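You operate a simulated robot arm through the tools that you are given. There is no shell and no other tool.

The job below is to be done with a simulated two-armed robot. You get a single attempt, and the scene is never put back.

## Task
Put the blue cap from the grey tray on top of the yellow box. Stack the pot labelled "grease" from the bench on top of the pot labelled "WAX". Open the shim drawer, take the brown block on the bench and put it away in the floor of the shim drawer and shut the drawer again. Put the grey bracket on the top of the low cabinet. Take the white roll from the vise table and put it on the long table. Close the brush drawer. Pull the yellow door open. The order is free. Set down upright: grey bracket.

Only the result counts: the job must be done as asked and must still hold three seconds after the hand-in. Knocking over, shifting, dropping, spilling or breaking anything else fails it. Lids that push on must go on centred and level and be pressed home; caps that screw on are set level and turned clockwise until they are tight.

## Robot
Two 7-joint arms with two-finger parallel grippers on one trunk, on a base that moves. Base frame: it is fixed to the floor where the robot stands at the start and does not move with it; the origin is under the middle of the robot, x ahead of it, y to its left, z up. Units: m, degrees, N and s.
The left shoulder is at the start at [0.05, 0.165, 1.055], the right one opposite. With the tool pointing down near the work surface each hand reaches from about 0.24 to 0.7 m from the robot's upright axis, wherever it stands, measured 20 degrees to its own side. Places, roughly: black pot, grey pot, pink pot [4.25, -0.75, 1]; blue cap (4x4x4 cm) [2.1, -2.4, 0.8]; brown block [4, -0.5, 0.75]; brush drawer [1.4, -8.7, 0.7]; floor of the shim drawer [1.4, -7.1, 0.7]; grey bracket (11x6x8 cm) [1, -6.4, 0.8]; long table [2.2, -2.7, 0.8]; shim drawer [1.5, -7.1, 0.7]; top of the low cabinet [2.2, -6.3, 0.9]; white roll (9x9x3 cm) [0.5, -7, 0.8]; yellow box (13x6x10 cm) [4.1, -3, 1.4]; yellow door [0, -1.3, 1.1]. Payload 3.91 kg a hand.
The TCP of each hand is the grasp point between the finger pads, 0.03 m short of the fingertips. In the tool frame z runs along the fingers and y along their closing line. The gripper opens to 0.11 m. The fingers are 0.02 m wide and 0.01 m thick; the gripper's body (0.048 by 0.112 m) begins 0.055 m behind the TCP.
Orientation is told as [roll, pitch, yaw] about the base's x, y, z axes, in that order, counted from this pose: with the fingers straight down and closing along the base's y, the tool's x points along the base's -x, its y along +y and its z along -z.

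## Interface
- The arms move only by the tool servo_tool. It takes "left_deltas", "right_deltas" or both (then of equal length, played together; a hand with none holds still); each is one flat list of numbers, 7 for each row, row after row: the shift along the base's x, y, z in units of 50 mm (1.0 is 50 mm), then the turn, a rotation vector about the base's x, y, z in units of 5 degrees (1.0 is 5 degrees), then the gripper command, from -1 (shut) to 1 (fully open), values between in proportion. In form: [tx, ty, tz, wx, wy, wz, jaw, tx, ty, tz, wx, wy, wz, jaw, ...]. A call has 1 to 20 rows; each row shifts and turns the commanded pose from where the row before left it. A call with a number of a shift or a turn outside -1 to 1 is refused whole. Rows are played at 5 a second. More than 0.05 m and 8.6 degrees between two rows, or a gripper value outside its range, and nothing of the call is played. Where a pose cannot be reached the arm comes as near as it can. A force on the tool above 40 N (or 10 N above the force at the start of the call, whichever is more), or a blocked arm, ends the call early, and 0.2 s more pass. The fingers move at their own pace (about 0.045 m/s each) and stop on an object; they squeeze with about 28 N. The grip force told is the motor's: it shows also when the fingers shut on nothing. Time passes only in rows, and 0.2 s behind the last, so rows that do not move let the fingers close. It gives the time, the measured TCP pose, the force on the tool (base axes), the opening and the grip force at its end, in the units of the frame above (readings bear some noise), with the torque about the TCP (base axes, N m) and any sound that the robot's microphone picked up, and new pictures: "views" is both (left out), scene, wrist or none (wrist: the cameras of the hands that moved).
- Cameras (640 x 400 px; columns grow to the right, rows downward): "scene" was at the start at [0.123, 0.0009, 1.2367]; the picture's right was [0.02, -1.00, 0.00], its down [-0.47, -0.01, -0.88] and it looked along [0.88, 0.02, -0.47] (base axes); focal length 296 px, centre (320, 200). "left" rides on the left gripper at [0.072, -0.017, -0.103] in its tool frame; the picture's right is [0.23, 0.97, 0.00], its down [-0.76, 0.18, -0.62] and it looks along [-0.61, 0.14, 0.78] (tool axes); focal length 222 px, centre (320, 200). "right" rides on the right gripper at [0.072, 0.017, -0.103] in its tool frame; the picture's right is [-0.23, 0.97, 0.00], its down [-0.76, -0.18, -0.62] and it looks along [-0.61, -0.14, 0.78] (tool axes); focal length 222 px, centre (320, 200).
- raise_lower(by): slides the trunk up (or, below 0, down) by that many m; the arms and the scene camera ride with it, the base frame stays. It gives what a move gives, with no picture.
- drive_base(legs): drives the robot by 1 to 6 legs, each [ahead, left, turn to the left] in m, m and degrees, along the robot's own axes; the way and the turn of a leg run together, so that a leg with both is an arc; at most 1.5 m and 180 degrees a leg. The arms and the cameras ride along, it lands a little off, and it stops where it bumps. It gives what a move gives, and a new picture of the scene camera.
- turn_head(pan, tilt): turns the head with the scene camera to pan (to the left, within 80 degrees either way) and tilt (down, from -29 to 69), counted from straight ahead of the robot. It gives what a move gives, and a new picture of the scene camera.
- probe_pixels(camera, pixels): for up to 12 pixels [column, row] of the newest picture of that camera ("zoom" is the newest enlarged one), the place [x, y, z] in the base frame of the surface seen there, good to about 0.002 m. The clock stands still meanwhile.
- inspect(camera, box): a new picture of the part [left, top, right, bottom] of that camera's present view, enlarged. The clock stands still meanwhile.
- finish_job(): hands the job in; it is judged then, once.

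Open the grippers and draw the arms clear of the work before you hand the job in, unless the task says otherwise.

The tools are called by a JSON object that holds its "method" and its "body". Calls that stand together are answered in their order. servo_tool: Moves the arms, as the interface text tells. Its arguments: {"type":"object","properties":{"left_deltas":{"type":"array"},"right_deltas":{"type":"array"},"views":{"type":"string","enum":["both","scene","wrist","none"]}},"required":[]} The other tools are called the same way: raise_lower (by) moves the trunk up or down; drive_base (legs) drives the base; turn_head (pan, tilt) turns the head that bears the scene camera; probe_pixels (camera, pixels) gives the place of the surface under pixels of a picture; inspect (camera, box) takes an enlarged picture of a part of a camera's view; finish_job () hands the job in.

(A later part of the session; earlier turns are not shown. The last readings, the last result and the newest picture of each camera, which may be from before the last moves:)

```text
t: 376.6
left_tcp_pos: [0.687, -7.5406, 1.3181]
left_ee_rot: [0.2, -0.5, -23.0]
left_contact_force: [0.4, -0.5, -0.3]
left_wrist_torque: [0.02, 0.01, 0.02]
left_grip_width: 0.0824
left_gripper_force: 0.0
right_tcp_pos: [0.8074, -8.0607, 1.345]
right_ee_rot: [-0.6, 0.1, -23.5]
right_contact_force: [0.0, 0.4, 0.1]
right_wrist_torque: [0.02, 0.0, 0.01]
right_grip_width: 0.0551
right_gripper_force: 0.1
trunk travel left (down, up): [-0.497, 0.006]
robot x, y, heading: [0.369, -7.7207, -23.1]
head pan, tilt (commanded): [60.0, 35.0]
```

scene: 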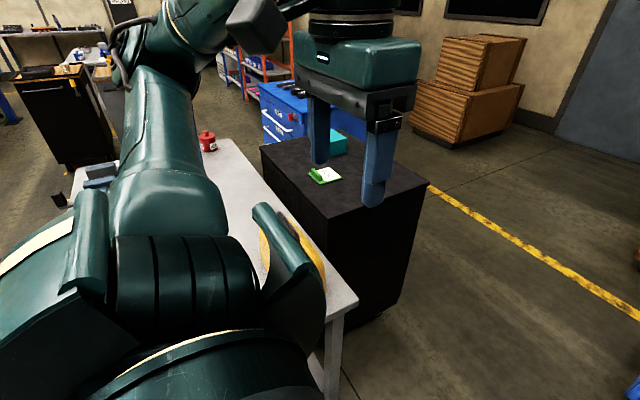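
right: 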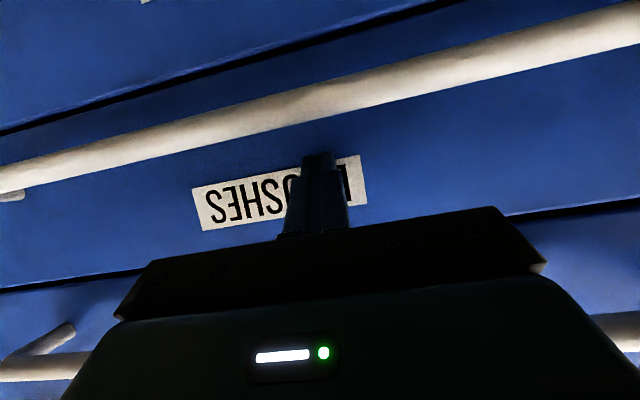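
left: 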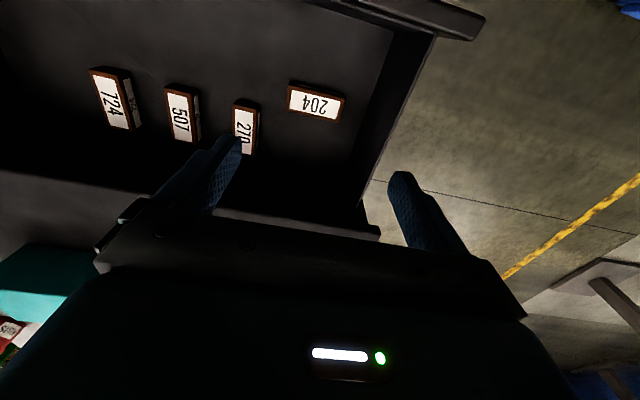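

Still clear. I continue to (0.05,-7.52) and then along the west side to about (-0.05,-6.95).

{"method": "drive_base", "body": {"legs": [[-0.372, 0.059, 0], [-0.325, 0.48, 0]]}}

{"method": "turn_head", "body": {"pan": 0, "tilt": 45}}

```text
t: 383.3
left_tcp_pos: [0.2595, -6.7822, 1.3183]
left_ee_rot: [0.2, -0.5, -22.6]
left_contact_force: [1.0, 0.3, 0.1]
left_wrist_torque: [0.03, 0.01, -0.02]
left_grip_width: 0.0825
left_gripper_force: 0.0
right_tcp_pos: [0.384, -7.302, 1.3441]
right_ee_rot: [-0.6, -0.1, -23.1]
right_contact_force: [0.3, 0.9, -0.1]
right_wrist_torque: [0.03, 0.01, 0.0]
right_grip_width: 0.0552
right_gripper_force: 0.1
trunk travel left (down, up): [-0.497, 0.006]
robot x, y, heading: [-0.0569, -6.9625, -22.6]
head pan, tilt (commanded): [60.0, 35.0]
```

scene: 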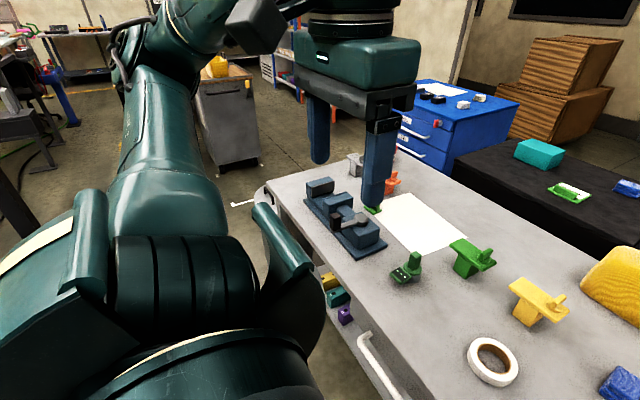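

```text
t: 384.6
left_tcp_pos: [0.2597, -6.7817, 1.3185]
left_ee_rot: [0.2, -0.6, -22.5]
left_contact_force: [-0.7, 0.0, -0.6]
left_wrist_torque: [0.0, -0.04, 0.0]
left_grip_width: 0.0824
left_gripper_force: 0.0
right_tcp_pos: [0.3835, -7.3015, 1.3443]
right_ee_rot: [-0.6, 0.0, -23.1]
right_contact_force: [-0.1, 0.4, 1.2]
right_wrist_torque: [0.0, 0.01, -0.01]
right_grip_width: 0.0549
right_gripper_force: 0.1
trunk travel left (down, up): [-0.497, 0.006]
robot x, y, heading: [-0.0621, -6.9667, -22.4]
head pan, tilt (commanded): [0.0, 45.0]
```

scene: 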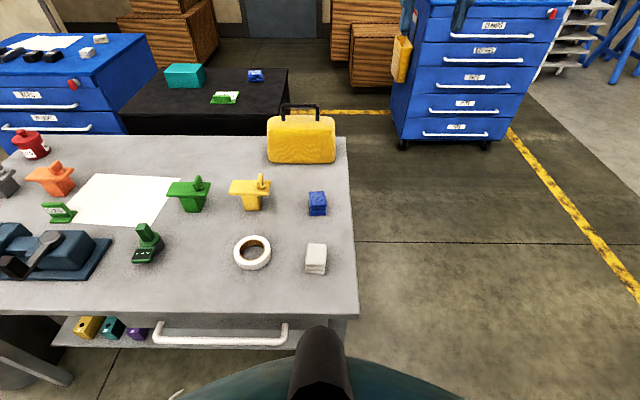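

The white roll is at (252,252), lying flat. I probe its rim, hole and height, and nearby items.

{"method": "probe_pixels", "body": {"camera": "scene", "pixels": [[252, 237], [252, 265], [236, 252], [269, 252], [252, 252], [252, 271], [233, 258], [316, 250], [305, 265], [150, 255], [252, 215], [340, 300]]}}

{"method": "inspect", "body": {"camera": "scene", "box": [200, 200, 360, 300]}}

```text
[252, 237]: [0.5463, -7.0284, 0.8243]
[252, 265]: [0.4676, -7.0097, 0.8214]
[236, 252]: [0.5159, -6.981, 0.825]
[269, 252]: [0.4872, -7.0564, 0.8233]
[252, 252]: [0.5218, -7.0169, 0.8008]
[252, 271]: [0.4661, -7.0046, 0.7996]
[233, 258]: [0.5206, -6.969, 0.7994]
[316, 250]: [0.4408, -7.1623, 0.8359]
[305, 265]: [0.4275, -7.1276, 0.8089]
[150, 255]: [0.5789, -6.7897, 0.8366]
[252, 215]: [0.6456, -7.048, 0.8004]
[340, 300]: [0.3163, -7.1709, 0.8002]
```

```text
4.00 times, centred on (280, 250) of scene
```

zoom: 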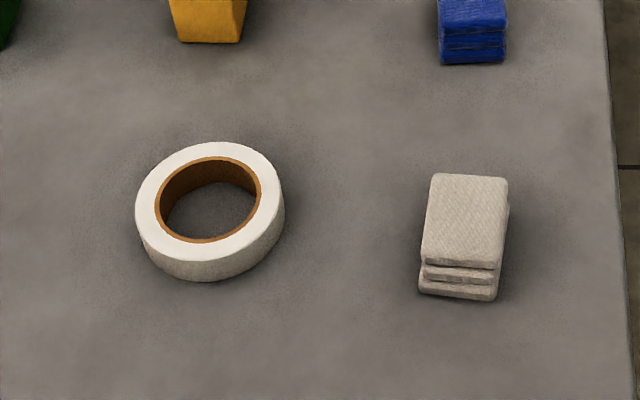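

Roll centre ≈ (0.504,-7.019), top z=0.824, table z=0.80. I lower the trunk 0.2 m and bring the left hand, fully open, above it.

{"method": "raise_lower", "body": {"by": -0.2}}

{"method": "servo_tool", "body": {"left_deltas": [0.542, -0.527, -0.373, 0, 0, 0, 1, 0.542, -0.527, -0.373, 0, 0, 0, 1, 0.542, -0.527, -0.373, 0, 0, 0, 1, 0.542, -0.527, -0.373, 0, 0, 0, 1, 0.542, -0.527, -0.373, 0, 0, 0, 1, 0.542, -0.527, -0.373, 0, 0, 0, 1, 0.542, -0.527, -0.373, 0, 0, 0, 1, 0.542, -0.527, -0.373, 0, 0, 0, 1, 0.542, -0.527, -0.373, 0, 0, 0, 1]}}

```text
t: 386.7
left_tcp_pos: [0.2586, -6.7824, 1.1185]
left_ee_rot: [0.2, -0.5, -22.4]
left_contact_force: [-0.4, 0.1, -0.6]
left_wrist_torque: [0.02, 0.04, 0.03]
left_grip_width: 0.0826
left_gripper_force: 0.0
right_tcp_pos: [0.3825, -7.3016, 1.1448]
right_ee_rot: [-0.5, 0.0, -23.1]
right_contact_force: [0.4, -0.1, 0.0]
right_wrist_torque: [0.0, 0.0, -0.02]
right_grip_width: 0.055
right_gripper_force: 0.1
trunk travel left (down, up): [-0.297, 0.206]
robot x, y, heading: [-0.0614, -6.9675, -22.8]
head pan, tilt (commanded): [0.0, 45.0]
```

```text
t: 388.7
left_tcp_pos: [0.5031, -7.0177, 0.9535]
left_ee_rot: [0.2, -0.6, -22.6]
left_contact_force: [0.0, 0.3, 0.5]
left_wrist_torque: [-0.01, -0.04, 0.01]
left_grip_width: 0.1102
left_gripper_force: 0.0
right_tcp_pos: [0.3834, -7.3015, 1.1459]
right_ee_rot: [-0.7, 0.1, -23.1]
right_contact_force: [-0.1, -0.4, 0.0]
right_wrist_torque: [0.0, -0.01, 0.01]
right_grip_width: 0.055
right_gripper_force: 0.1
trunk travel left (down, up): [-0.297, 0.206]
robot x, y, heading: [-0.058, -6.967, -22.6]
head pan, tilt (commanded): [0.0, 45.0]
```

scene: 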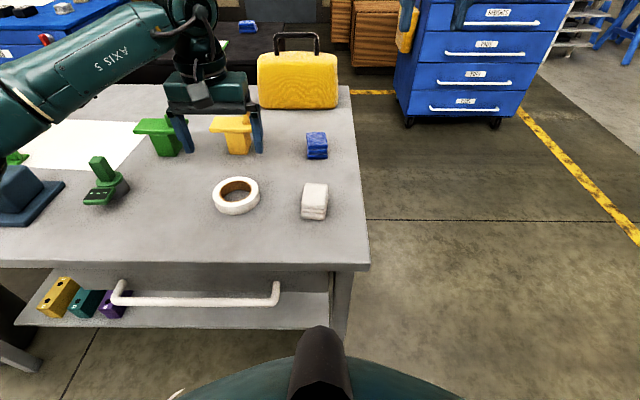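
left: 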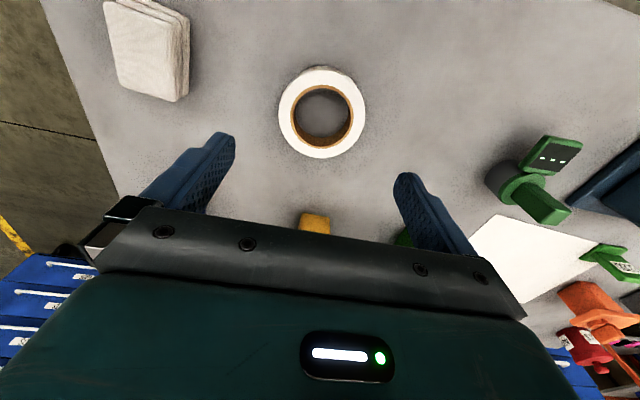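

I probe the roll's rim in the left wrist view for its exact centre.

{"method": "probe_pixels", "body": {"camera": "left", "pixels": [[284, 113], [360, 112], [322, 74], [322, 154], [296, 85], [350, 140], [350, 85], [296, 142]]}}

```text
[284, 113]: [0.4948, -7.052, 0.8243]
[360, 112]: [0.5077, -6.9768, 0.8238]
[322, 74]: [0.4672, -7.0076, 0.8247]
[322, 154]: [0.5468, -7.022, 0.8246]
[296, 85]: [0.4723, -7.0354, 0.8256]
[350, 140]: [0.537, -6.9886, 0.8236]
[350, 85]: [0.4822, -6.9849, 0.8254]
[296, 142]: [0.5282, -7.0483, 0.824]
```

Roll centre ≈ (0.5046,-7.0145). I lower around it to z≈0.834 and close.

{"method": "servo_tool", "body": {"left_deltas": [0.008, 0.016, -0.6, 0, 0, 0, 1, 0.008, 0.016, -0.6, 0, 0, 0, 1, 0.008, 0.016, -0.6, 0, 0, 0, 1, 0.008, 0.016, -0.59, 0, 0, 0, 1, 0, 0, 0, 0, 0, 0, -1, 0, 0, 0, 0, 0, 0, -1, 0, 0, 0, 0, 0, 0, -1, 0, 0, 0, 0, 0, 0, -1]}}

```text
t: 390.5
left_tcp_pos: [0.5041, -7.0168, 0.8323]
left_ee_rot: [0.2, -0.6, -22.5]
left_contact_force: [0.6, 0.3, -0.2]
left_wrist_torque: [0.01, 0.01, -0.01]
left_grip_width: 0.0887
left_gripper_force: 28.0
right_tcp_pos: [0.3829, -7.3013, 1.1441]
right_ee_rot: [-0.6, 0.1, -23.1]
right_contact_force: [-0.1, -0.6, 1.4]
right_wrist_torque: [0.0, -0.02, 0.01]
right_grip_width: 0.0549
right_gripper_force: 0.1
trunk travel left (down, up): [-0.297, 0.206]
robot x, y, heading: [-0.058, -6.964, -22.5]
head pan, tilt (commanded): [0.0, 45.0]
```

scene: 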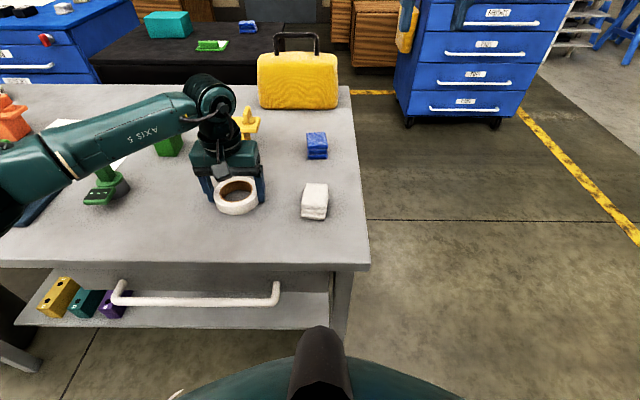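
left: 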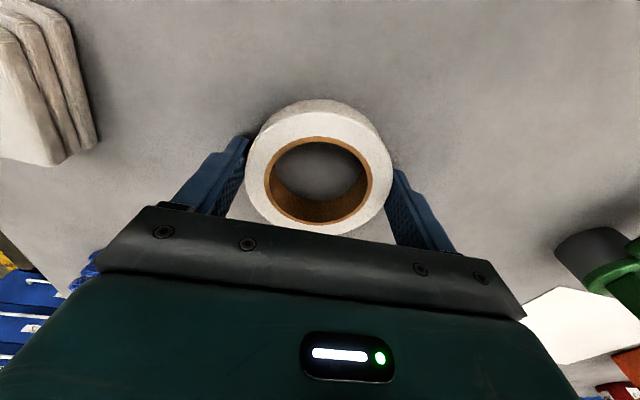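

Gripped (0.089 m). I lift the roll straight up and bring it in near my body.

{"method": "servo_tool", "body": {"left_deltas": [0, 0, 0.4, 0, 0, 0, -1, 0, 0, 0.9, 0, 0, 0, -1, 0, 0, 0.95, 0, 0, 0, -1, 0, 0, 0.95, 0, 0, 0, -1, 0, 0, 0.95, 0, 0, 0, -1, 0, 0, 0.95, 0, 0, 0, -1, -0.5, 0.5, 0.5, 0, 0, 0, -1, -0.6, 0.6, 0.2, 0, 0, 0, -1, -0.6, 0.6, 0, 0, 0, 0, -1, -0.6, 0.6, 0, 0, 0, 0, -1]}}

```text
t: 392.7
left_tcp_pos: [0.3882, -6.897, 1.1216]
left_ee_rot: [0.2, -0.4, -22.5]
left_contact_force: [0.4, 0.1, -0.7]
left_wrist_torque: [0.01, 0.0, 0.0]
left_grip_width: 0.0882
left_gripper_force: 28.3
right_tcp_pos: [0.3829, -7.3019, 1.1452]
right_ee_rot: [-0.5, 0.0, -23.1]
right_contact_force: [0.3, 1.1, 0.0]
right_wrist_torque: [0.01, 0.02, 0.01]
right_grip_width: 0.0551
right_gripper_force: 0.0
trunk travel left (down, up): [-0.297, 0.206]
robot x, y, heading: [-0.0591, -6.9675, -22.4]
head pan, tilt (commanded): [0.0, 45.0]
```

scene: 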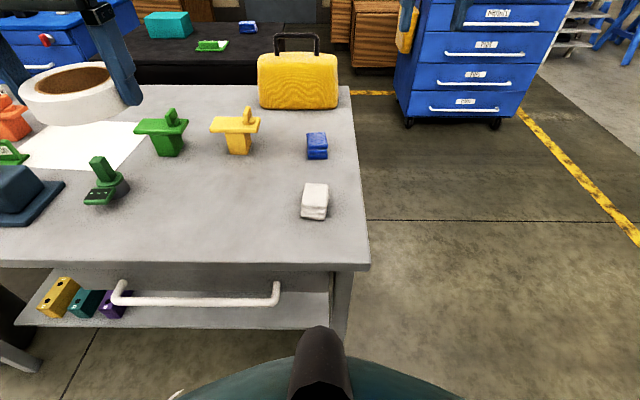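
left: 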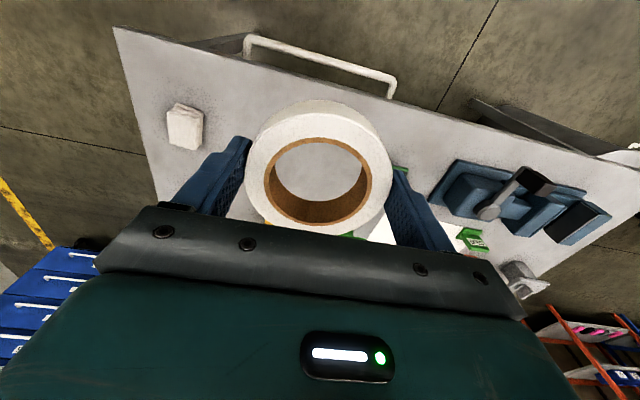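

The roll is held. I drive north along the table's west side and round its north end (bin at (1.0,-5.95)), in steps.

{"method": "drive_base", "body": {"legs": [[-0.19, 0.751, 0], [0.01, 0.76, 0]]}}

{"method": "turn_head", "body": {"pan": 0, "tilt": 35}}

```text
t: 406.1
left_tcp_pos: [0.8056, -5.4766, 1.1211]
left_ee_rot: [0.2, -0.5, -23.5]
left_contact_force: [-0.2, -0.1, -0.1]
left_wrist_torque: [0.02, 0.0, 0.03]
left_grip_width: 0.0874
left_gripper_force: 28.5
right_tcp_pos: [0.7928, -5.8798, 1.1443]
right_ee_rot: [-0.6, -0.1, -24.1]
right_contact_force: [0.0, 0.4, -0.2]
right_wrist_torque: [0.0, 0.0, 0.01]
right_grip_width: 0.0551
right_gripper_force: 0.0
trunk travel left (down, up): [-0.297, 0.206]
robot x, y, heading: [0.3615, -5.5331, -23.5]
head pan, tilt (commanded): [0.0, 45.0]
```

scene: 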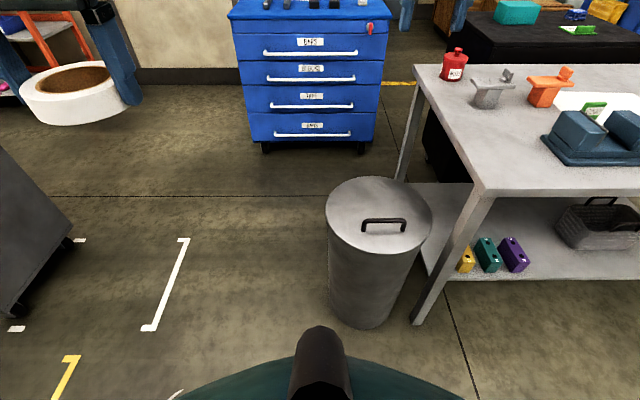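

```text
t: 406.9
left_tcp_pos: [0.8051, -5.4777, 1.1203]
left_ee_rot: [0.1, -0.4, -23.5]
left_contact_force: [0.2, -0.7, -1.0]
left_wrist_torque: [0.01, 0.02, -0.02]
left_grip_width: 0.0877
left_gripper_force: 28.4
right_tcp_pos: [0.7921, -5.8804, 1.1442]
right_ee_rot: [-0.6, 0.1, -24.1]
right_contact_force: [0.1, -0.2, 0.4]
right_wrist_torque: [0.01, -0.03, 0.01]
right_grip_width: 0.055
right_gripper_force: 0.0
trunk travel left (down, up): [-0.297, 0.206]
robot x, y, heading: [0.3564, -5.5363, -23.5]
head pan, tilt (commanded): [0.0, 35.0]
```

scene: 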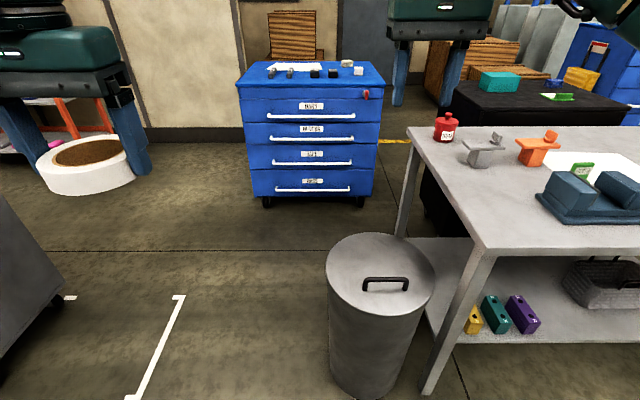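

The grey bracket is at (483,150), next to the NUTS pot. I zoom and probe it, the bin and table corners.

{"method": "inspect", "body": {"camera": "scene", "box": [420, 100, 580, 200]}}

{"method": "probe_pixels", "body": {"camera": "scene", "pixels": [[480, 145], [480, 160], [497, 136], [466, 147], [500, 147], [445, 128], [378, 262], [330, 275], [430, 280], [410, 130], [480, 250], [60, 290]]}}

```text
4.00 times, centred on (500, 150) of scene
```

zoom: 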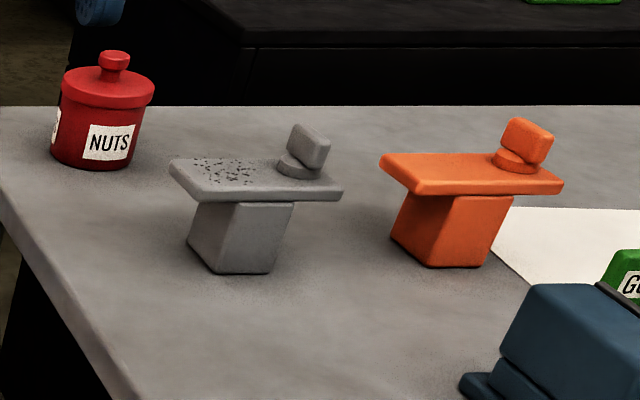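

```text
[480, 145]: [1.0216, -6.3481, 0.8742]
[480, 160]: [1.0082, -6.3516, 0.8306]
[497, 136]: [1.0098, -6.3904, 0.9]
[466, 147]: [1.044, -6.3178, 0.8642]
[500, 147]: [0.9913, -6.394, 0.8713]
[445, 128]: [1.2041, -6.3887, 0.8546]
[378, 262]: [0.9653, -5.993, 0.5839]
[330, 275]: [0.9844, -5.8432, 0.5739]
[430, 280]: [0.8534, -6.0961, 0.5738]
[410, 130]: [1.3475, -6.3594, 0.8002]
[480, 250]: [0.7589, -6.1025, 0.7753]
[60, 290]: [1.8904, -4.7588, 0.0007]
```

I probe the bracket's plate corners and knob in the zoom.

{"method": "probe_pixels", "body": {"camera": "zoom", "pixels": [[176, 163], [197, 192], [335, 187], [270, 155], [250, 176], [310, 140], [312, 128], [215, 265], [265, 268], [190, 240], [285, 215], [330, 165]]}}

```text
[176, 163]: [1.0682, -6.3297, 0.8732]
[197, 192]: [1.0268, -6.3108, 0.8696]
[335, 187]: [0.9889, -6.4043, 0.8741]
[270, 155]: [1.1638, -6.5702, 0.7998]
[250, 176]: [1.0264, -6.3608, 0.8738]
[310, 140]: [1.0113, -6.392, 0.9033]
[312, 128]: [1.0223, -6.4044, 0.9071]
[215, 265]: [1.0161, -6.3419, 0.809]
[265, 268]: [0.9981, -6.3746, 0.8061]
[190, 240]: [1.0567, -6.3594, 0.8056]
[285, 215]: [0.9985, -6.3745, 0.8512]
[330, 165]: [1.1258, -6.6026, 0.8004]
```

Bracket plate centre ≈ (1.028,-6.367), top z=0.874, long axis along (-0.38,-0.93). I'll stand NE of the table at about (1.47,-5.98), heading -119°. I drive there in steps.

{"method": "drive_base", "body": {"legs": [[0.504, 0.455, 0], [0.4845, 0.0145, 0], [0, 0, -95.5]]}}

{"method": "turn_head", "body": {"pan": -10, "tilt": 40}}

```text
t: 418.0
left_tcp_pos: [1.4634, -5.9509, 1.121]
left_ee_rot: [0.2, -0.6, -119.1]
left_contact_force: [1.0, -0.6, -0.5]
left_wrist_torque: [0.0, 0.0, -0.02]
left_grip_width: 0.0868
left_gripper_force: 28.4
right_tcp_pos: [1.0641, -5.8979, 1.1444]
right_ee_rot: [-0.6, 0.1, -119.6]
right_contact_force: [0.7, -0.5, 0.4]
right_wrist_torque: [0.0, 0.02, 0.02]
right_grip_width: 0.0551
right_gripper_force: 0.1
trunk travel left (down, up): [-0.297, 0.206]
robot x, y, heading: [1.4503, -5.4994, -119.2]
head pan, tilt (commanded): [0.0, 35.0]
```

scene: 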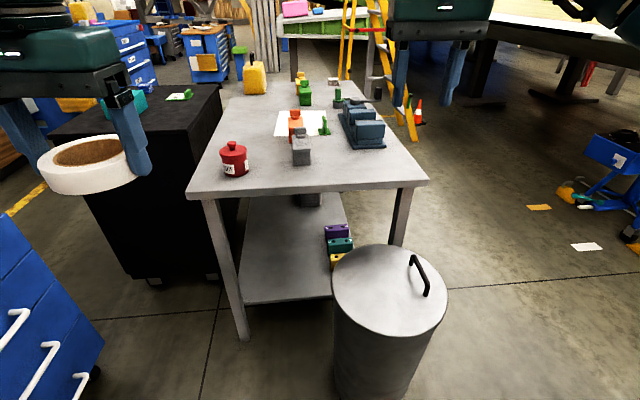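

```text
t: 418.7
left_tcp_pos: [1.4629, -5.9511, 1.1221]
left_ee_rot: [0.2, -0.4, -119.0]
left_contact_force: [-0.3, 0.0, -0.9]
left_wrist_torque: [0.0, 0.02, 0.01]
left_grip_width: 0.0867
left_gripper_force: 27.5
right_tcp_pos: [1.0624, -5.8987, 1.1451]
right_ee_rot: [-0.5, 0.0, -119.8]
right_contact_force: [-0.5, -0.1, 0.6]
right_wrist_torque: [0.0, -0.03, -0.02]
right_grip_width: 0.0549
right_gripper_force: 0.1
trunk travel left (down, up): [-0.297, 0.206]
robot x, y, heading: [1.4495, -5.4968, -119.4]
head pan, tilt (commanded): [-10.0, 40.0]
```

scene: 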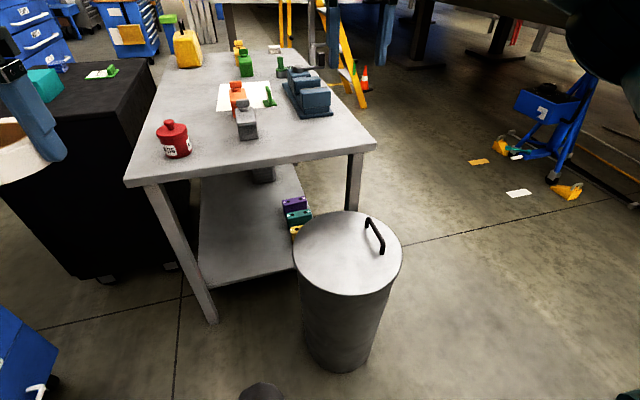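

The left grip width is slowly shrinking (0.0887→0.0868), so I check how the roll sits in the left hand.

{"method": "inspect", "body": {"camera": "left", "box": [120, 60, 520, 310]}}

```text
1.60 times, centred on (320, 185) of left
```

zoom: 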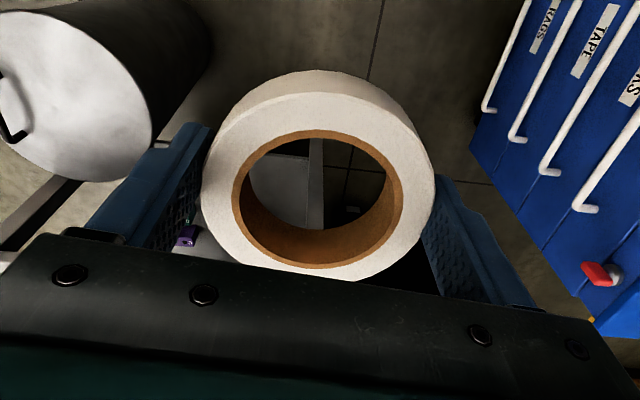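

I probe the roll's top face to see whether it is slipping down in the grip (initially its top was ~8 mm below TCP height).

{"method": "probe_pixels", "body": {"camera": "zoom", "pixels": [[222, 190], [418, 190], [320, 115], [318, 272], [215, 190], [428, 190], [320, 102], [318, 276]]}}

```text
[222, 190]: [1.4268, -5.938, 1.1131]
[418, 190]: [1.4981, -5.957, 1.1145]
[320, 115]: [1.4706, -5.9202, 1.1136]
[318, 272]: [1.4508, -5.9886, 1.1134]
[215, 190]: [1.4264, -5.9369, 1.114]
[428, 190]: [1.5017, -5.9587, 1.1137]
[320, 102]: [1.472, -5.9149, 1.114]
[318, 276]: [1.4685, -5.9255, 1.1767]
```

The roll is still centred and at the same height; fine. I drive to the stance near (1.47,-5.98).

{"method": "drive_base", "body": {"legs": [[0.411, 0.255, 0]]}}

{"method": "turn_head", "body": {"pan": -15, "tilt": 48}}

```text
t: 421.6
left_tcp_pos: [1.4796, -6.429, 1.1201]
left_ee_rot: [0.2, -0.5, -120.1]
left_contact_force: [-0.4, -0.4, -1.4]
left_wrist_torque: [0.02, -0.01, 0.02]
left_grip_width: 0.0866
left_gripper_force: 28.0
right_tcp_pos: [1.0796, -6.371, 1.1445]
right_ee_rot: [-0.6, 0.1, -120.6]
right_contact_force: [0.5, 1.3, -0.5]
right_wrist_torque: [0.05, 0.02, -0.02]
right_grip_width: 0.055
right_gripper_force: 0.0
trunk travel left (down, up): [-0.297, 0.206]
robot x, y, heading: [1.4747, -5.9795, -120.0]
head pan, tilt (commanded): [-10.0, 40.0]
```

scene: 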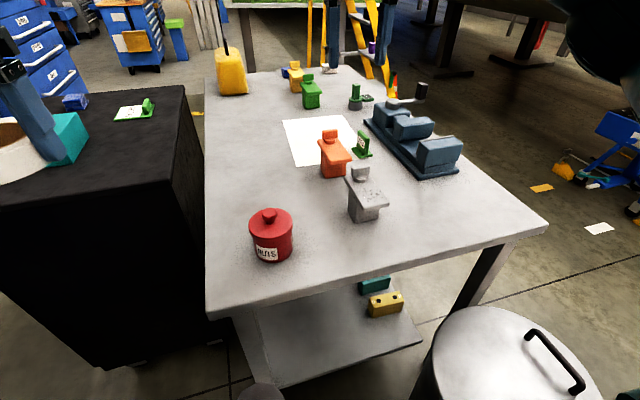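

```text
t: 422.2
left_tcp_pos: [1.4799, -6.43, 1.1206]
left_ee_rot: [0.2, -0.5, -120.0]
left_contact_force: [-0.4, 0.7, -1.1]
left_wrist_torque: [0.01, -0.02, 0.0]
left_grip_width: 0.0865
left_gripper_force: 28.1
right_tcp_pos: [1.0808, -6.3717, 1.1433]
right_ee_rot: [-0.5, 0.0, -120.6]
right_contact_force: [1.0, 0.5, -0.3]
right_wrist_torque: [0.0, -0.01, 0.01]
right_grip_width: 0.0551
right_gripper_force: 0.0
trunk travel left (down, up): [-0.297, 0.206]
robot x, y, heading: [1.4728, -5.977, -120.3]
head pan, tilt (commanded): [-15.0, 48.0]
```

scene: 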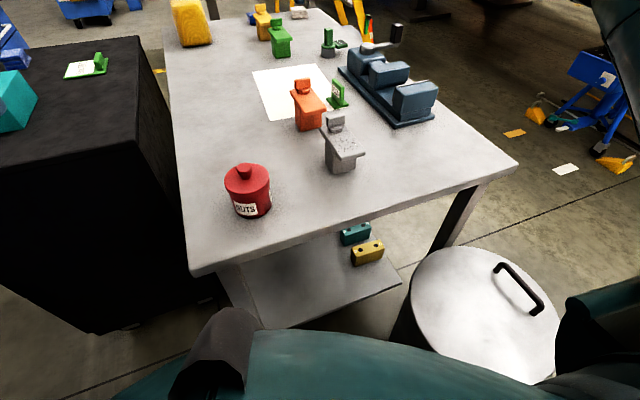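

The right hand is almost above the grey bracket. I zoom from the head and from the right wrist.

{"method": "inspect", "body": {"camera": "scene", "box": [290, 90, 400, 190]}}

{"method": "inspect", "body": {"camera": "right", "box": [0, 0, 640, 400]}}

```text
4.00 times, centred on (345, 140) of scene
```

zoom: 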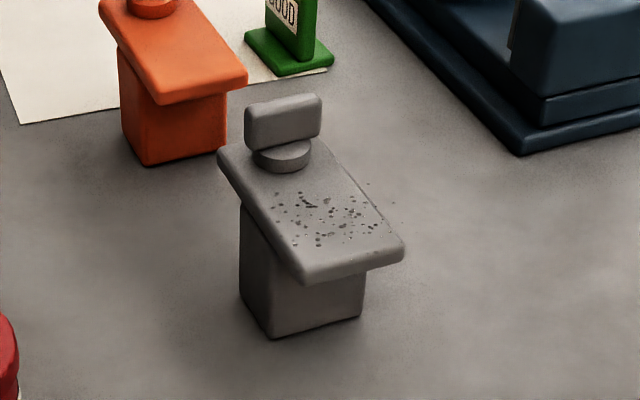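

```text
1.00 times, centred on (320, 200) of right (not enlarged: the box is as wide or as high as the picture)
```

zoom: 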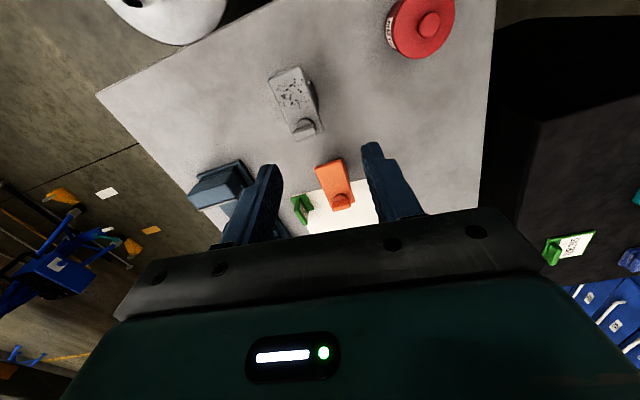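

There are small dark specks on the bracket's plate, maybe loose chips, so I must keep it level and move gently. I look closer.

{"method": "inspect", "body": {"camera": "scene", "box": [335, 125, 395, 165]}}

{"method": "probe_pixels", "body": {"camera": "zoom", "pixels": [[200, 180], [400, 150], [560, 200], [620, 330], [330, 300], [120, 100]]}}

```text
10.00 times, centred on (365, 145) of scene
```

zoom: 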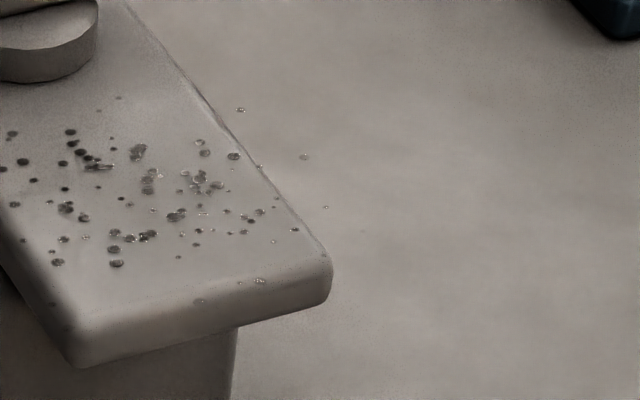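

```text
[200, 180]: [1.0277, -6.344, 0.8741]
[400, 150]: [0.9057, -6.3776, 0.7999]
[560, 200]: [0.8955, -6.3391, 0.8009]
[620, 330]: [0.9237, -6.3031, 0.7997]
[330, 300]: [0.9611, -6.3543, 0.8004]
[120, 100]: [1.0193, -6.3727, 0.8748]
```

The specks look like droplets/spots on the plate. I probe the plate's corners from the right wrist view to fix its centre and direction.

{"method": "inspect", "body": {"camera": "right", "box": [250, 50, 350, 150]}}

```text
4.00 times, centred on (300, 100) of right
```

zoom: 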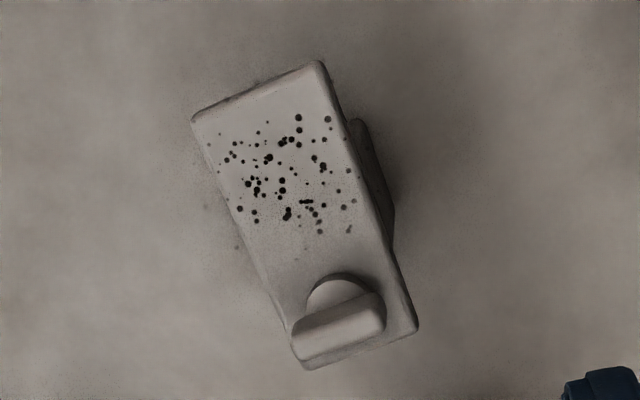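

{"method": "probe_pixels", "body": {"camera": "zoom", "pixels": [[198, 120], [316, 68], [411, 325], [290, 325], [260, 180], [300, 240], [240, 250], [380, 240], [340, 325], [345, 295]]}}

```text
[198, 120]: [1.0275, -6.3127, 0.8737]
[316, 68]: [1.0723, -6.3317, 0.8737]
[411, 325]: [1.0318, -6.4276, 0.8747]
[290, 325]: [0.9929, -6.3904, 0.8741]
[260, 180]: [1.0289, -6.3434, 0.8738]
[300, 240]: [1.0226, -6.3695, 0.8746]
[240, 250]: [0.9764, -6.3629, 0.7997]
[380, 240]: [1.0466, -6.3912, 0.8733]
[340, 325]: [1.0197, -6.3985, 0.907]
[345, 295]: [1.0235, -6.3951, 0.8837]
```

Plate centre (1.030,-6.370), width 49 mm. I bring the right hand above it at z=0.95, yaw -113°, opening 77 mm.

{"method": "servo_tool", "body": {"right_deltas": [-0.127, 0.004, -0.483, 0.02, 0, 0.19, 0.4, -0.127, 0.004, -0.483, 0.02, 0, 0.19, 0.4, -0.127, 0.004, -0.483, 0.02, 0, 0.19, 0.4, -0.127, 0.004, -0.483, 0.02, 0, 0.19, 0.4, -0.127, 0.004, -0.483, 0, 0, 0.19, 0.4, -0.127, 0.004, -0.483, 0, 0, 0.19, 0.4, -0.127, 0.004, -0.483, 0, 0, 0.19, 0.4, -0.127, 0.004, -0.483, 0, 0, 0.19, 0.4]}}

```text
t: 424.0
left_tcp_pos: [1.4777, -6.4302, 1.1213]
left_ee_rot: [0.3, -0.5, -120.0]
left_contact_force: [0.4, -0.1, -1.3]
left_wrist_torque: [0.06, 0.02, 0.03]
left_grip_width: 0.0865
left_gripper_force: 28.2
right_tcp_pos: [1.0292, -6.3708, 0.9512]
right_ee_rot: [-0.7, 0.2, -112.9]
right_contact_force: [0.0, -0.4, -0.1]
right_wrist_torque: [0.0, 0.02, -0.03]
right_grip_width: 0.0769
right_gripper_force: 0.1
trunk travel left (down, up): [-0.297, 0.206]
robot x, y, heading: [1.4779, -5.9795, -120.2]
head pan, tilt (commanded): [-15.0, 48.0]
```

scene: 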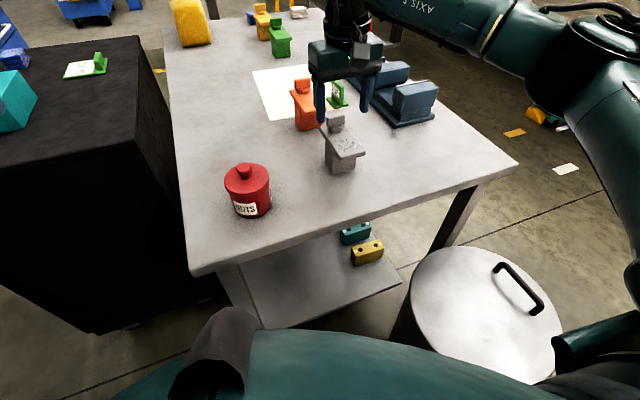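
right: 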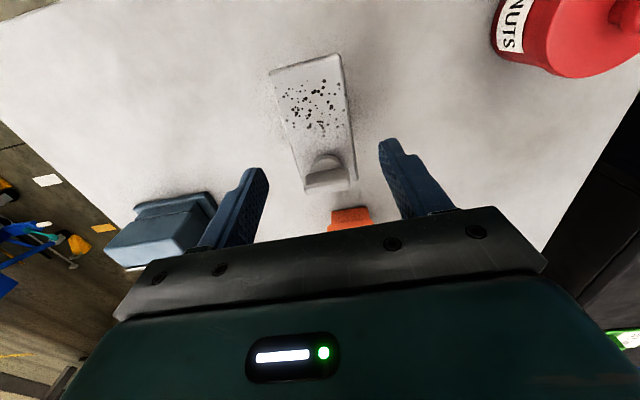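

Aligned with the plate. I lower to z≈0.866 and close on the plate's sides.

{"method": "servo_tool", "body": {"right_deltas": [0.005, 0.005, -0.568, 0, 0, 0, 0.4, 0.005, 0.005, -0.568, 0, 0, 0, 0.4, 0.005, 0, -0.568, 0, 0, 0, 0.4, 0, 0, 0, 0, 0, 0, 0, 0, 0, 0, 0, 0, 0, -0.6, 0, 0, 0, 0, 0, 0, -1, 0, 0, 0, 0, 0, 0, -1]}}

{"method": "inspect", "body": {"camera": "scene", "box": [290, 80, 410, 190]}}

```text
t: 425.6
left_tcp_pos: [1.4802, -6.4306, 1.1216]
left_ee_rot: [0.1, -0.5, -120.1]
left_contact_force: [0.2, -0.3, -0.6]
left_wrist_torque: [0.0, 0.0, 0.0]
left_grip_width: 0.0864
left_gripper_force: 28.3
right_tcp_pos: [1.0308, -6.3683, 0.8664]
right_ee_rot: [-0.8, 0.4, -113.0]
right_contact_force: [1.1, -0.2, 1.0]
right_wrist_torque: [-0.08, -0.02, -0.01]
right_grip_width: 0.056
right_gripper_force: 28.5
trunk travel left (down, up): [-0.297, 0.206]
robot x, y, heading: [1.4729, -5.9726, -120.1]
head pan, tilt (commanded): [-15.0, 48.0]
```

scene: 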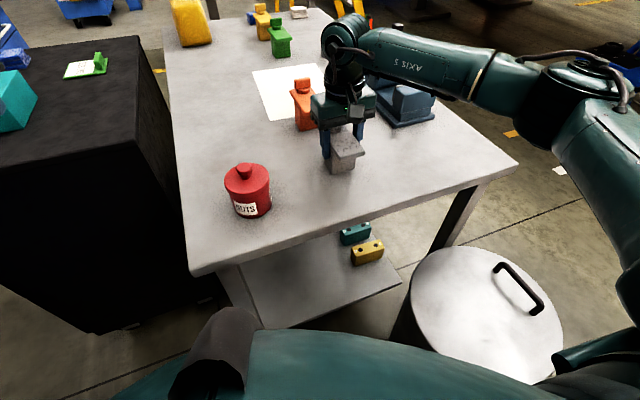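
right: 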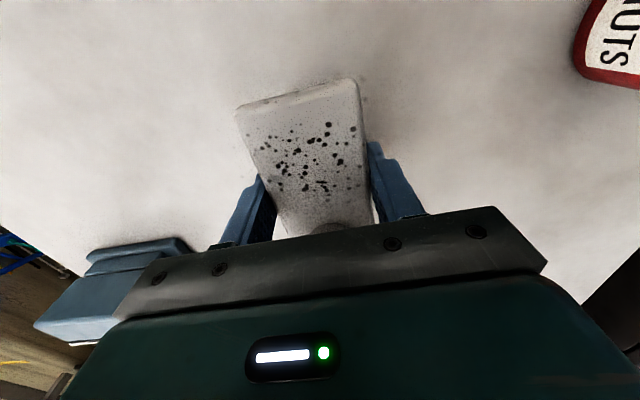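

```text
3.64 times, centred on (350, 135) of scene
```

zoom: 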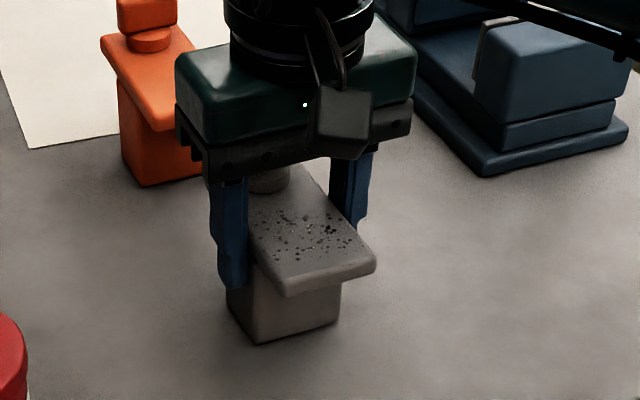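

Gripped at 56 mm. I lift it gently 3 cm first and check that it hangs level.

{"method": "servo_tool", "body": {"right_deltas": [0, 0, 0.1, 0, 0, 0, -1, 0, 0, 0.2, 0, 0, 0, -1, 0, 0, 0.3, 0, 0, 0, -1, 0, 0, 0, 0, 0, 0, -1]}}

{"method": "inspect", "body": {"camera": "scene", "box": [290, 80, 410, 190]}}

```text
t: 426.6
left_tcp_pos: [1.4789, -6.4292, 1.1214]
left_ee_rot: [0.3, -0.4, -120.0]
left_contact_force: [0.5, -0.4, -0.8]
left_wrist_torque: [0.05, -0.02, -0.01]
left_grip_width: 0.0864
left_gripper_force: 28.4
right_tcp_pos: [1.0312, -6.3684, 0.8961]
right_ee_rot: [-0.9, 0.4, -113.0]
right_contact_force: [-0.4, 0.1, -3.0]
right_wrist_torque: [0.03, -0.02, 0.01]
right_grip_width: 0.0558
right_gripper_force: 28.5
trunk travel left (down, up): [-0.297, 0.206]
robot x, y, heading: [1.4754, -5.9774, -120.4]
head pan, tilt (commanded): [-15.0, 48.0]
```

scene: 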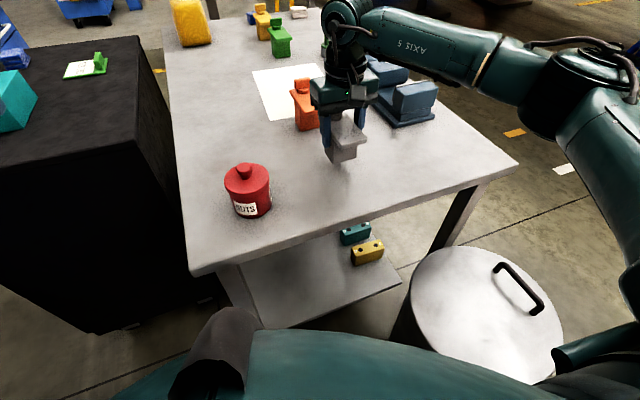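
right: 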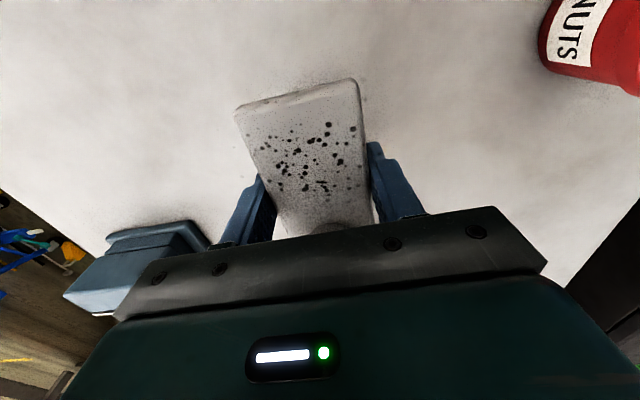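

```text
3.64 times, centred on (350, 135) of scene
```

zoom: 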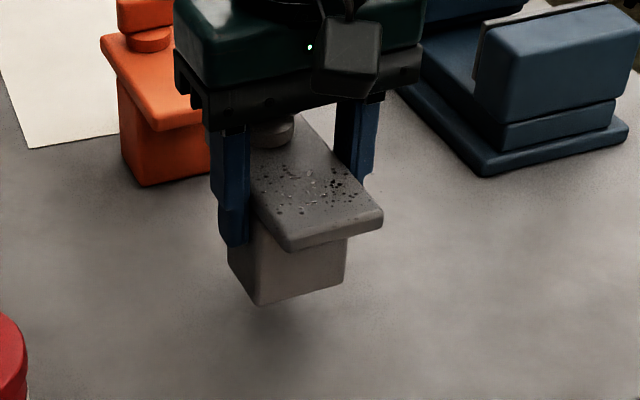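

It hangs level (3 N). I lift it to z≈1.1, draw it in a little, then turn the base left to face the low cabinet.

{"method": "servo_tool", "body": {"right_deltas": [0, 0, 0.4, 0, 0, 0, -1, 0, 0, 0.5, 0, 0, 0, -1, 0, 0, 0.5, 0, 0, 0, -1, 0, 0, 0.5, 0, 0, 0, -1, 0, 0, 0.5, 0, 0, 0, -1, 0, 0, 0.5, 0, 0, 0, -1, 0.15, 0.25, 0.5, 0, 0, 0, -1, 0.2, 0.35, 0.4, 0, 0, 0, -1, 0.25, 0.4, 0.3, 0, 0, 0, -1, 0.25, 0.4, 0.2, 0, 0, 0, -1, 0.15, 0.3, 0, 0, 0, 0, -1], "views": "wrist"}}

{"method": "drive_base", "body": {"legs": [[0, 0, 50], [0, 0, 47]]}}

{"method": "turn_head", "body": {"pan": 0, "tilt": 45}}

```text
t: 429.0
left_tcp_pos: [1.479, -6.4298, 1.1208]
left_ee_rot: [0.2, -0.5, -119.9]
left_contact_force: [-0.3, -0.5, -0.6]
left_wrist_torque: [0.01, 0.02, 0.03]
left_grip_width: 0.0861
left_gripper_force: 28.2
right_tcp_pos: [1.0821, -6.2856, 1.1125]
right_ee_rot: [-0.8, 0.4, -113.0]
right_contact_force: [-0.2, 0.6, -3.2]
right_wrist_torque: [0.04, -0.03, 0.04]
right_grip_width: 0.0558
right_gripper_force: 28.1
trunk travel left (down, up): [-0.297, 0.206]
robot x, y, heading: [1.4678, -5.9812, -119.9]
head pan, tilt (commanded): [-15.0, 48.0]
```

right: 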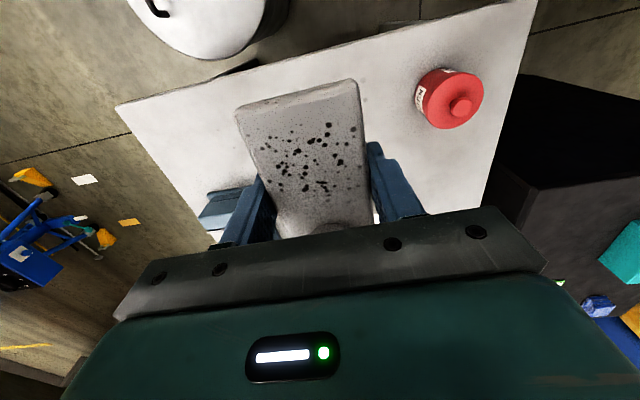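

```text
t: 433.8
left_tcp_pos: [1.9215, -5.9262, 1.1225]
left_ee_rot: [0.2, -0.5, -24.4]
left_contact_force: [0.5, 0.4, -0.2]
left_wrist_torque: [-0.01, 0.03, 0.0]
left_grip_width: 0.0859
left_gripper_force: 28.4
right_tcp_pos: [1.8187, -6.3368, 1.113]
right_ee_rot: [-0.8, 0.4, -17.2]
right_contact_force: [-0.2, 0.2, -3.8]
right_wrist_torque: [0.03, 0.03, -0.01]
right_grip_width: 0.0561
right_gripper_force: 27.7
trunk travel left (down, up): [-0.297, 0.206]
robot x, y, heading: [1.4745, -5.9751, -24.8]
head pan, tilt (commanded): [-15.0, 48.0]
```

scene: 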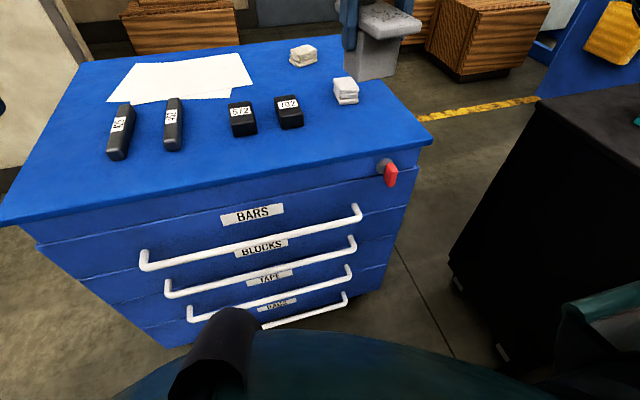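

```text
t: 434.6
left_tcp_pos: [1.9213, -5.927, 1.1216]
left_ee_rot: [0.2, -0.5, -24.4]
left_contact_force: [1.0, -0.6, 0.0]
left_wrist_torque: [0.02, 0.03, -0.03]
left_grip_width: 0.0859
left_gripper_force: 27.9
right_tcp_pos: [1.8181, -6.3372, 1.1124]
right_ee_rot: [-0.8, 0.4, -17.3]
right_contact_force: [-0.3, 0.7, -2.7]
right_wrist_torque: [0.04, 0.02, -0.01]
right_grip_width: 0.0556
right_gripper_force: 27.8
trunk travel left (down, up): [-0.297, 0.206]
robot x, y, heading: [1.4738, -5.9764, -24.4]
head pan, tilt (commanded): [0.0, 45.0]
```

scene: 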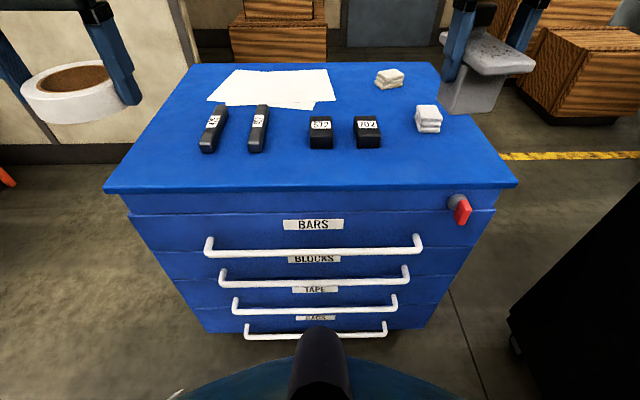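

Free space is the front strip of the cabinet's top, e.g. around (390,165). I probe the strip and neighbours.

{"method": "probe_pixels", "body": {"camera": "scene", "pixels": [[310, 186], [320, 151], [367, 149], [428, 134], [500, 183], [400, 165], [300, 168], [440, 165], [415, 150], [385, 170], [335, 170], [460, 150]]}}

```text
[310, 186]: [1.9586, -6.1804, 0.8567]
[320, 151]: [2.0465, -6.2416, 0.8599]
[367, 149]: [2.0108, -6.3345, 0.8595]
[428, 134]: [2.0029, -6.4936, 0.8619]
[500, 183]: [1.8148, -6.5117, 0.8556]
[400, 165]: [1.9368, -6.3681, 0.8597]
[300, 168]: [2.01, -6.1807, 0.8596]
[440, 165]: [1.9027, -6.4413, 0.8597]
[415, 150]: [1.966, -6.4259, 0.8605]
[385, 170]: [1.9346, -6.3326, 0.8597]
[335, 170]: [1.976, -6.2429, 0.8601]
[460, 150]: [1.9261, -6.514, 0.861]
```

Cabinet top z=0.860. I'll set the bracket down at about (1.942,-6.408), between block 702 and the white stack, 75 mm behind the edge. I move over it at z≈1.0.

{"method": "servo_tool", "body": {"right_deltas": [0.309, -0.176, -0.2, 0, 0, 0, -1, 0.309, -0.176, -0.25, 0, 0, 0, -1, 0.309, -0.176, -0.3, 0, 0, 0, -1, 0.309, -0.176, -0.3, 0, 0, 0, -1, 0.309, -0.176, -0.3, 0, 0, 0, -1, 0.309, -0.176, -0.3, 0, 0, 0, -1, 0.309, -0.176, -0.3, 0, 0, 0, -1, 0.309, -0.176, -0.15, 0, 0, 0, -1]}}

{"method": "inspect", "body": {"camera": "scene", "box": [300, 40, 520, 200]}}

```text
t: 436.4
left_tcp_pos: [1.9221, -5.9275, 1.1217]
left_ee_rot: [0.3, -0.5, -24.4]
left_contact_force: [0.1, 0.5, -0.3]
left_wrist_torque: [0.0, 0.01, 0.0]
left_grip_width: 0.0861
left_gripper_force: 28.4
right_tcp_pos: [1.9406, -6.4072, 1.0078]
right_ee_rot: [-0.8, 0.5, -17.3]
right_contact_force: [0.8, -0.4, -3.8]
right_wrist_torque: [0.0, 0.0, 0.01]
right_grip_width: 0.0559
right_gripper_force: 27.9
trunk travel left (down, up): [-0.297, 0.206]
robot x, y, heading: [1.4719, -5.9799, -24.4]
head pan, tilt (commanded): [0.0, 45.0]
```

scene: 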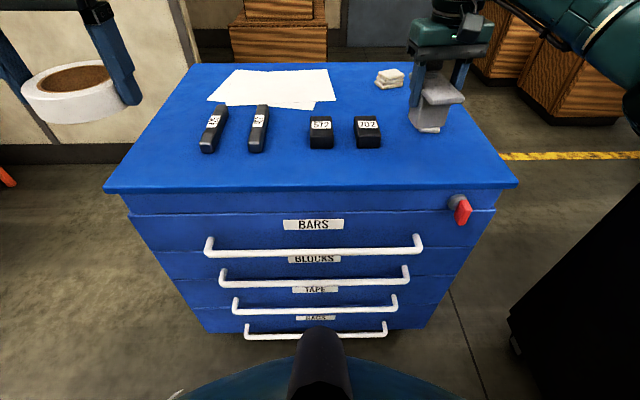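
right: 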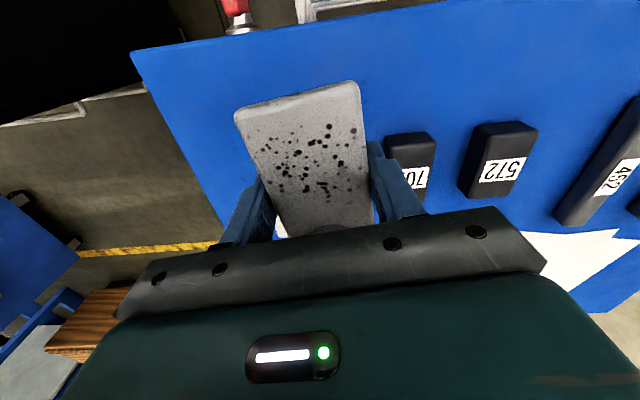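

```text
2.50 times, centred on (410, 120) of scene
```

zoom: 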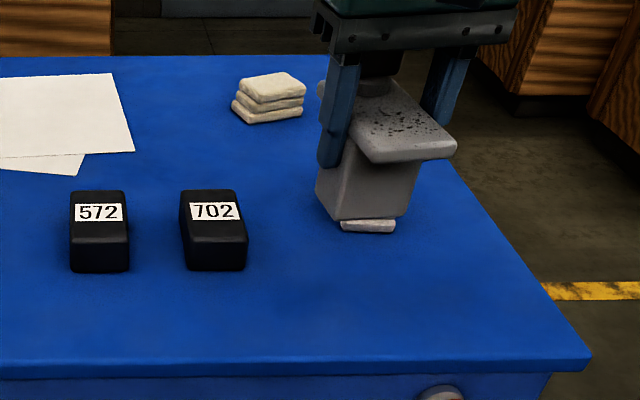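

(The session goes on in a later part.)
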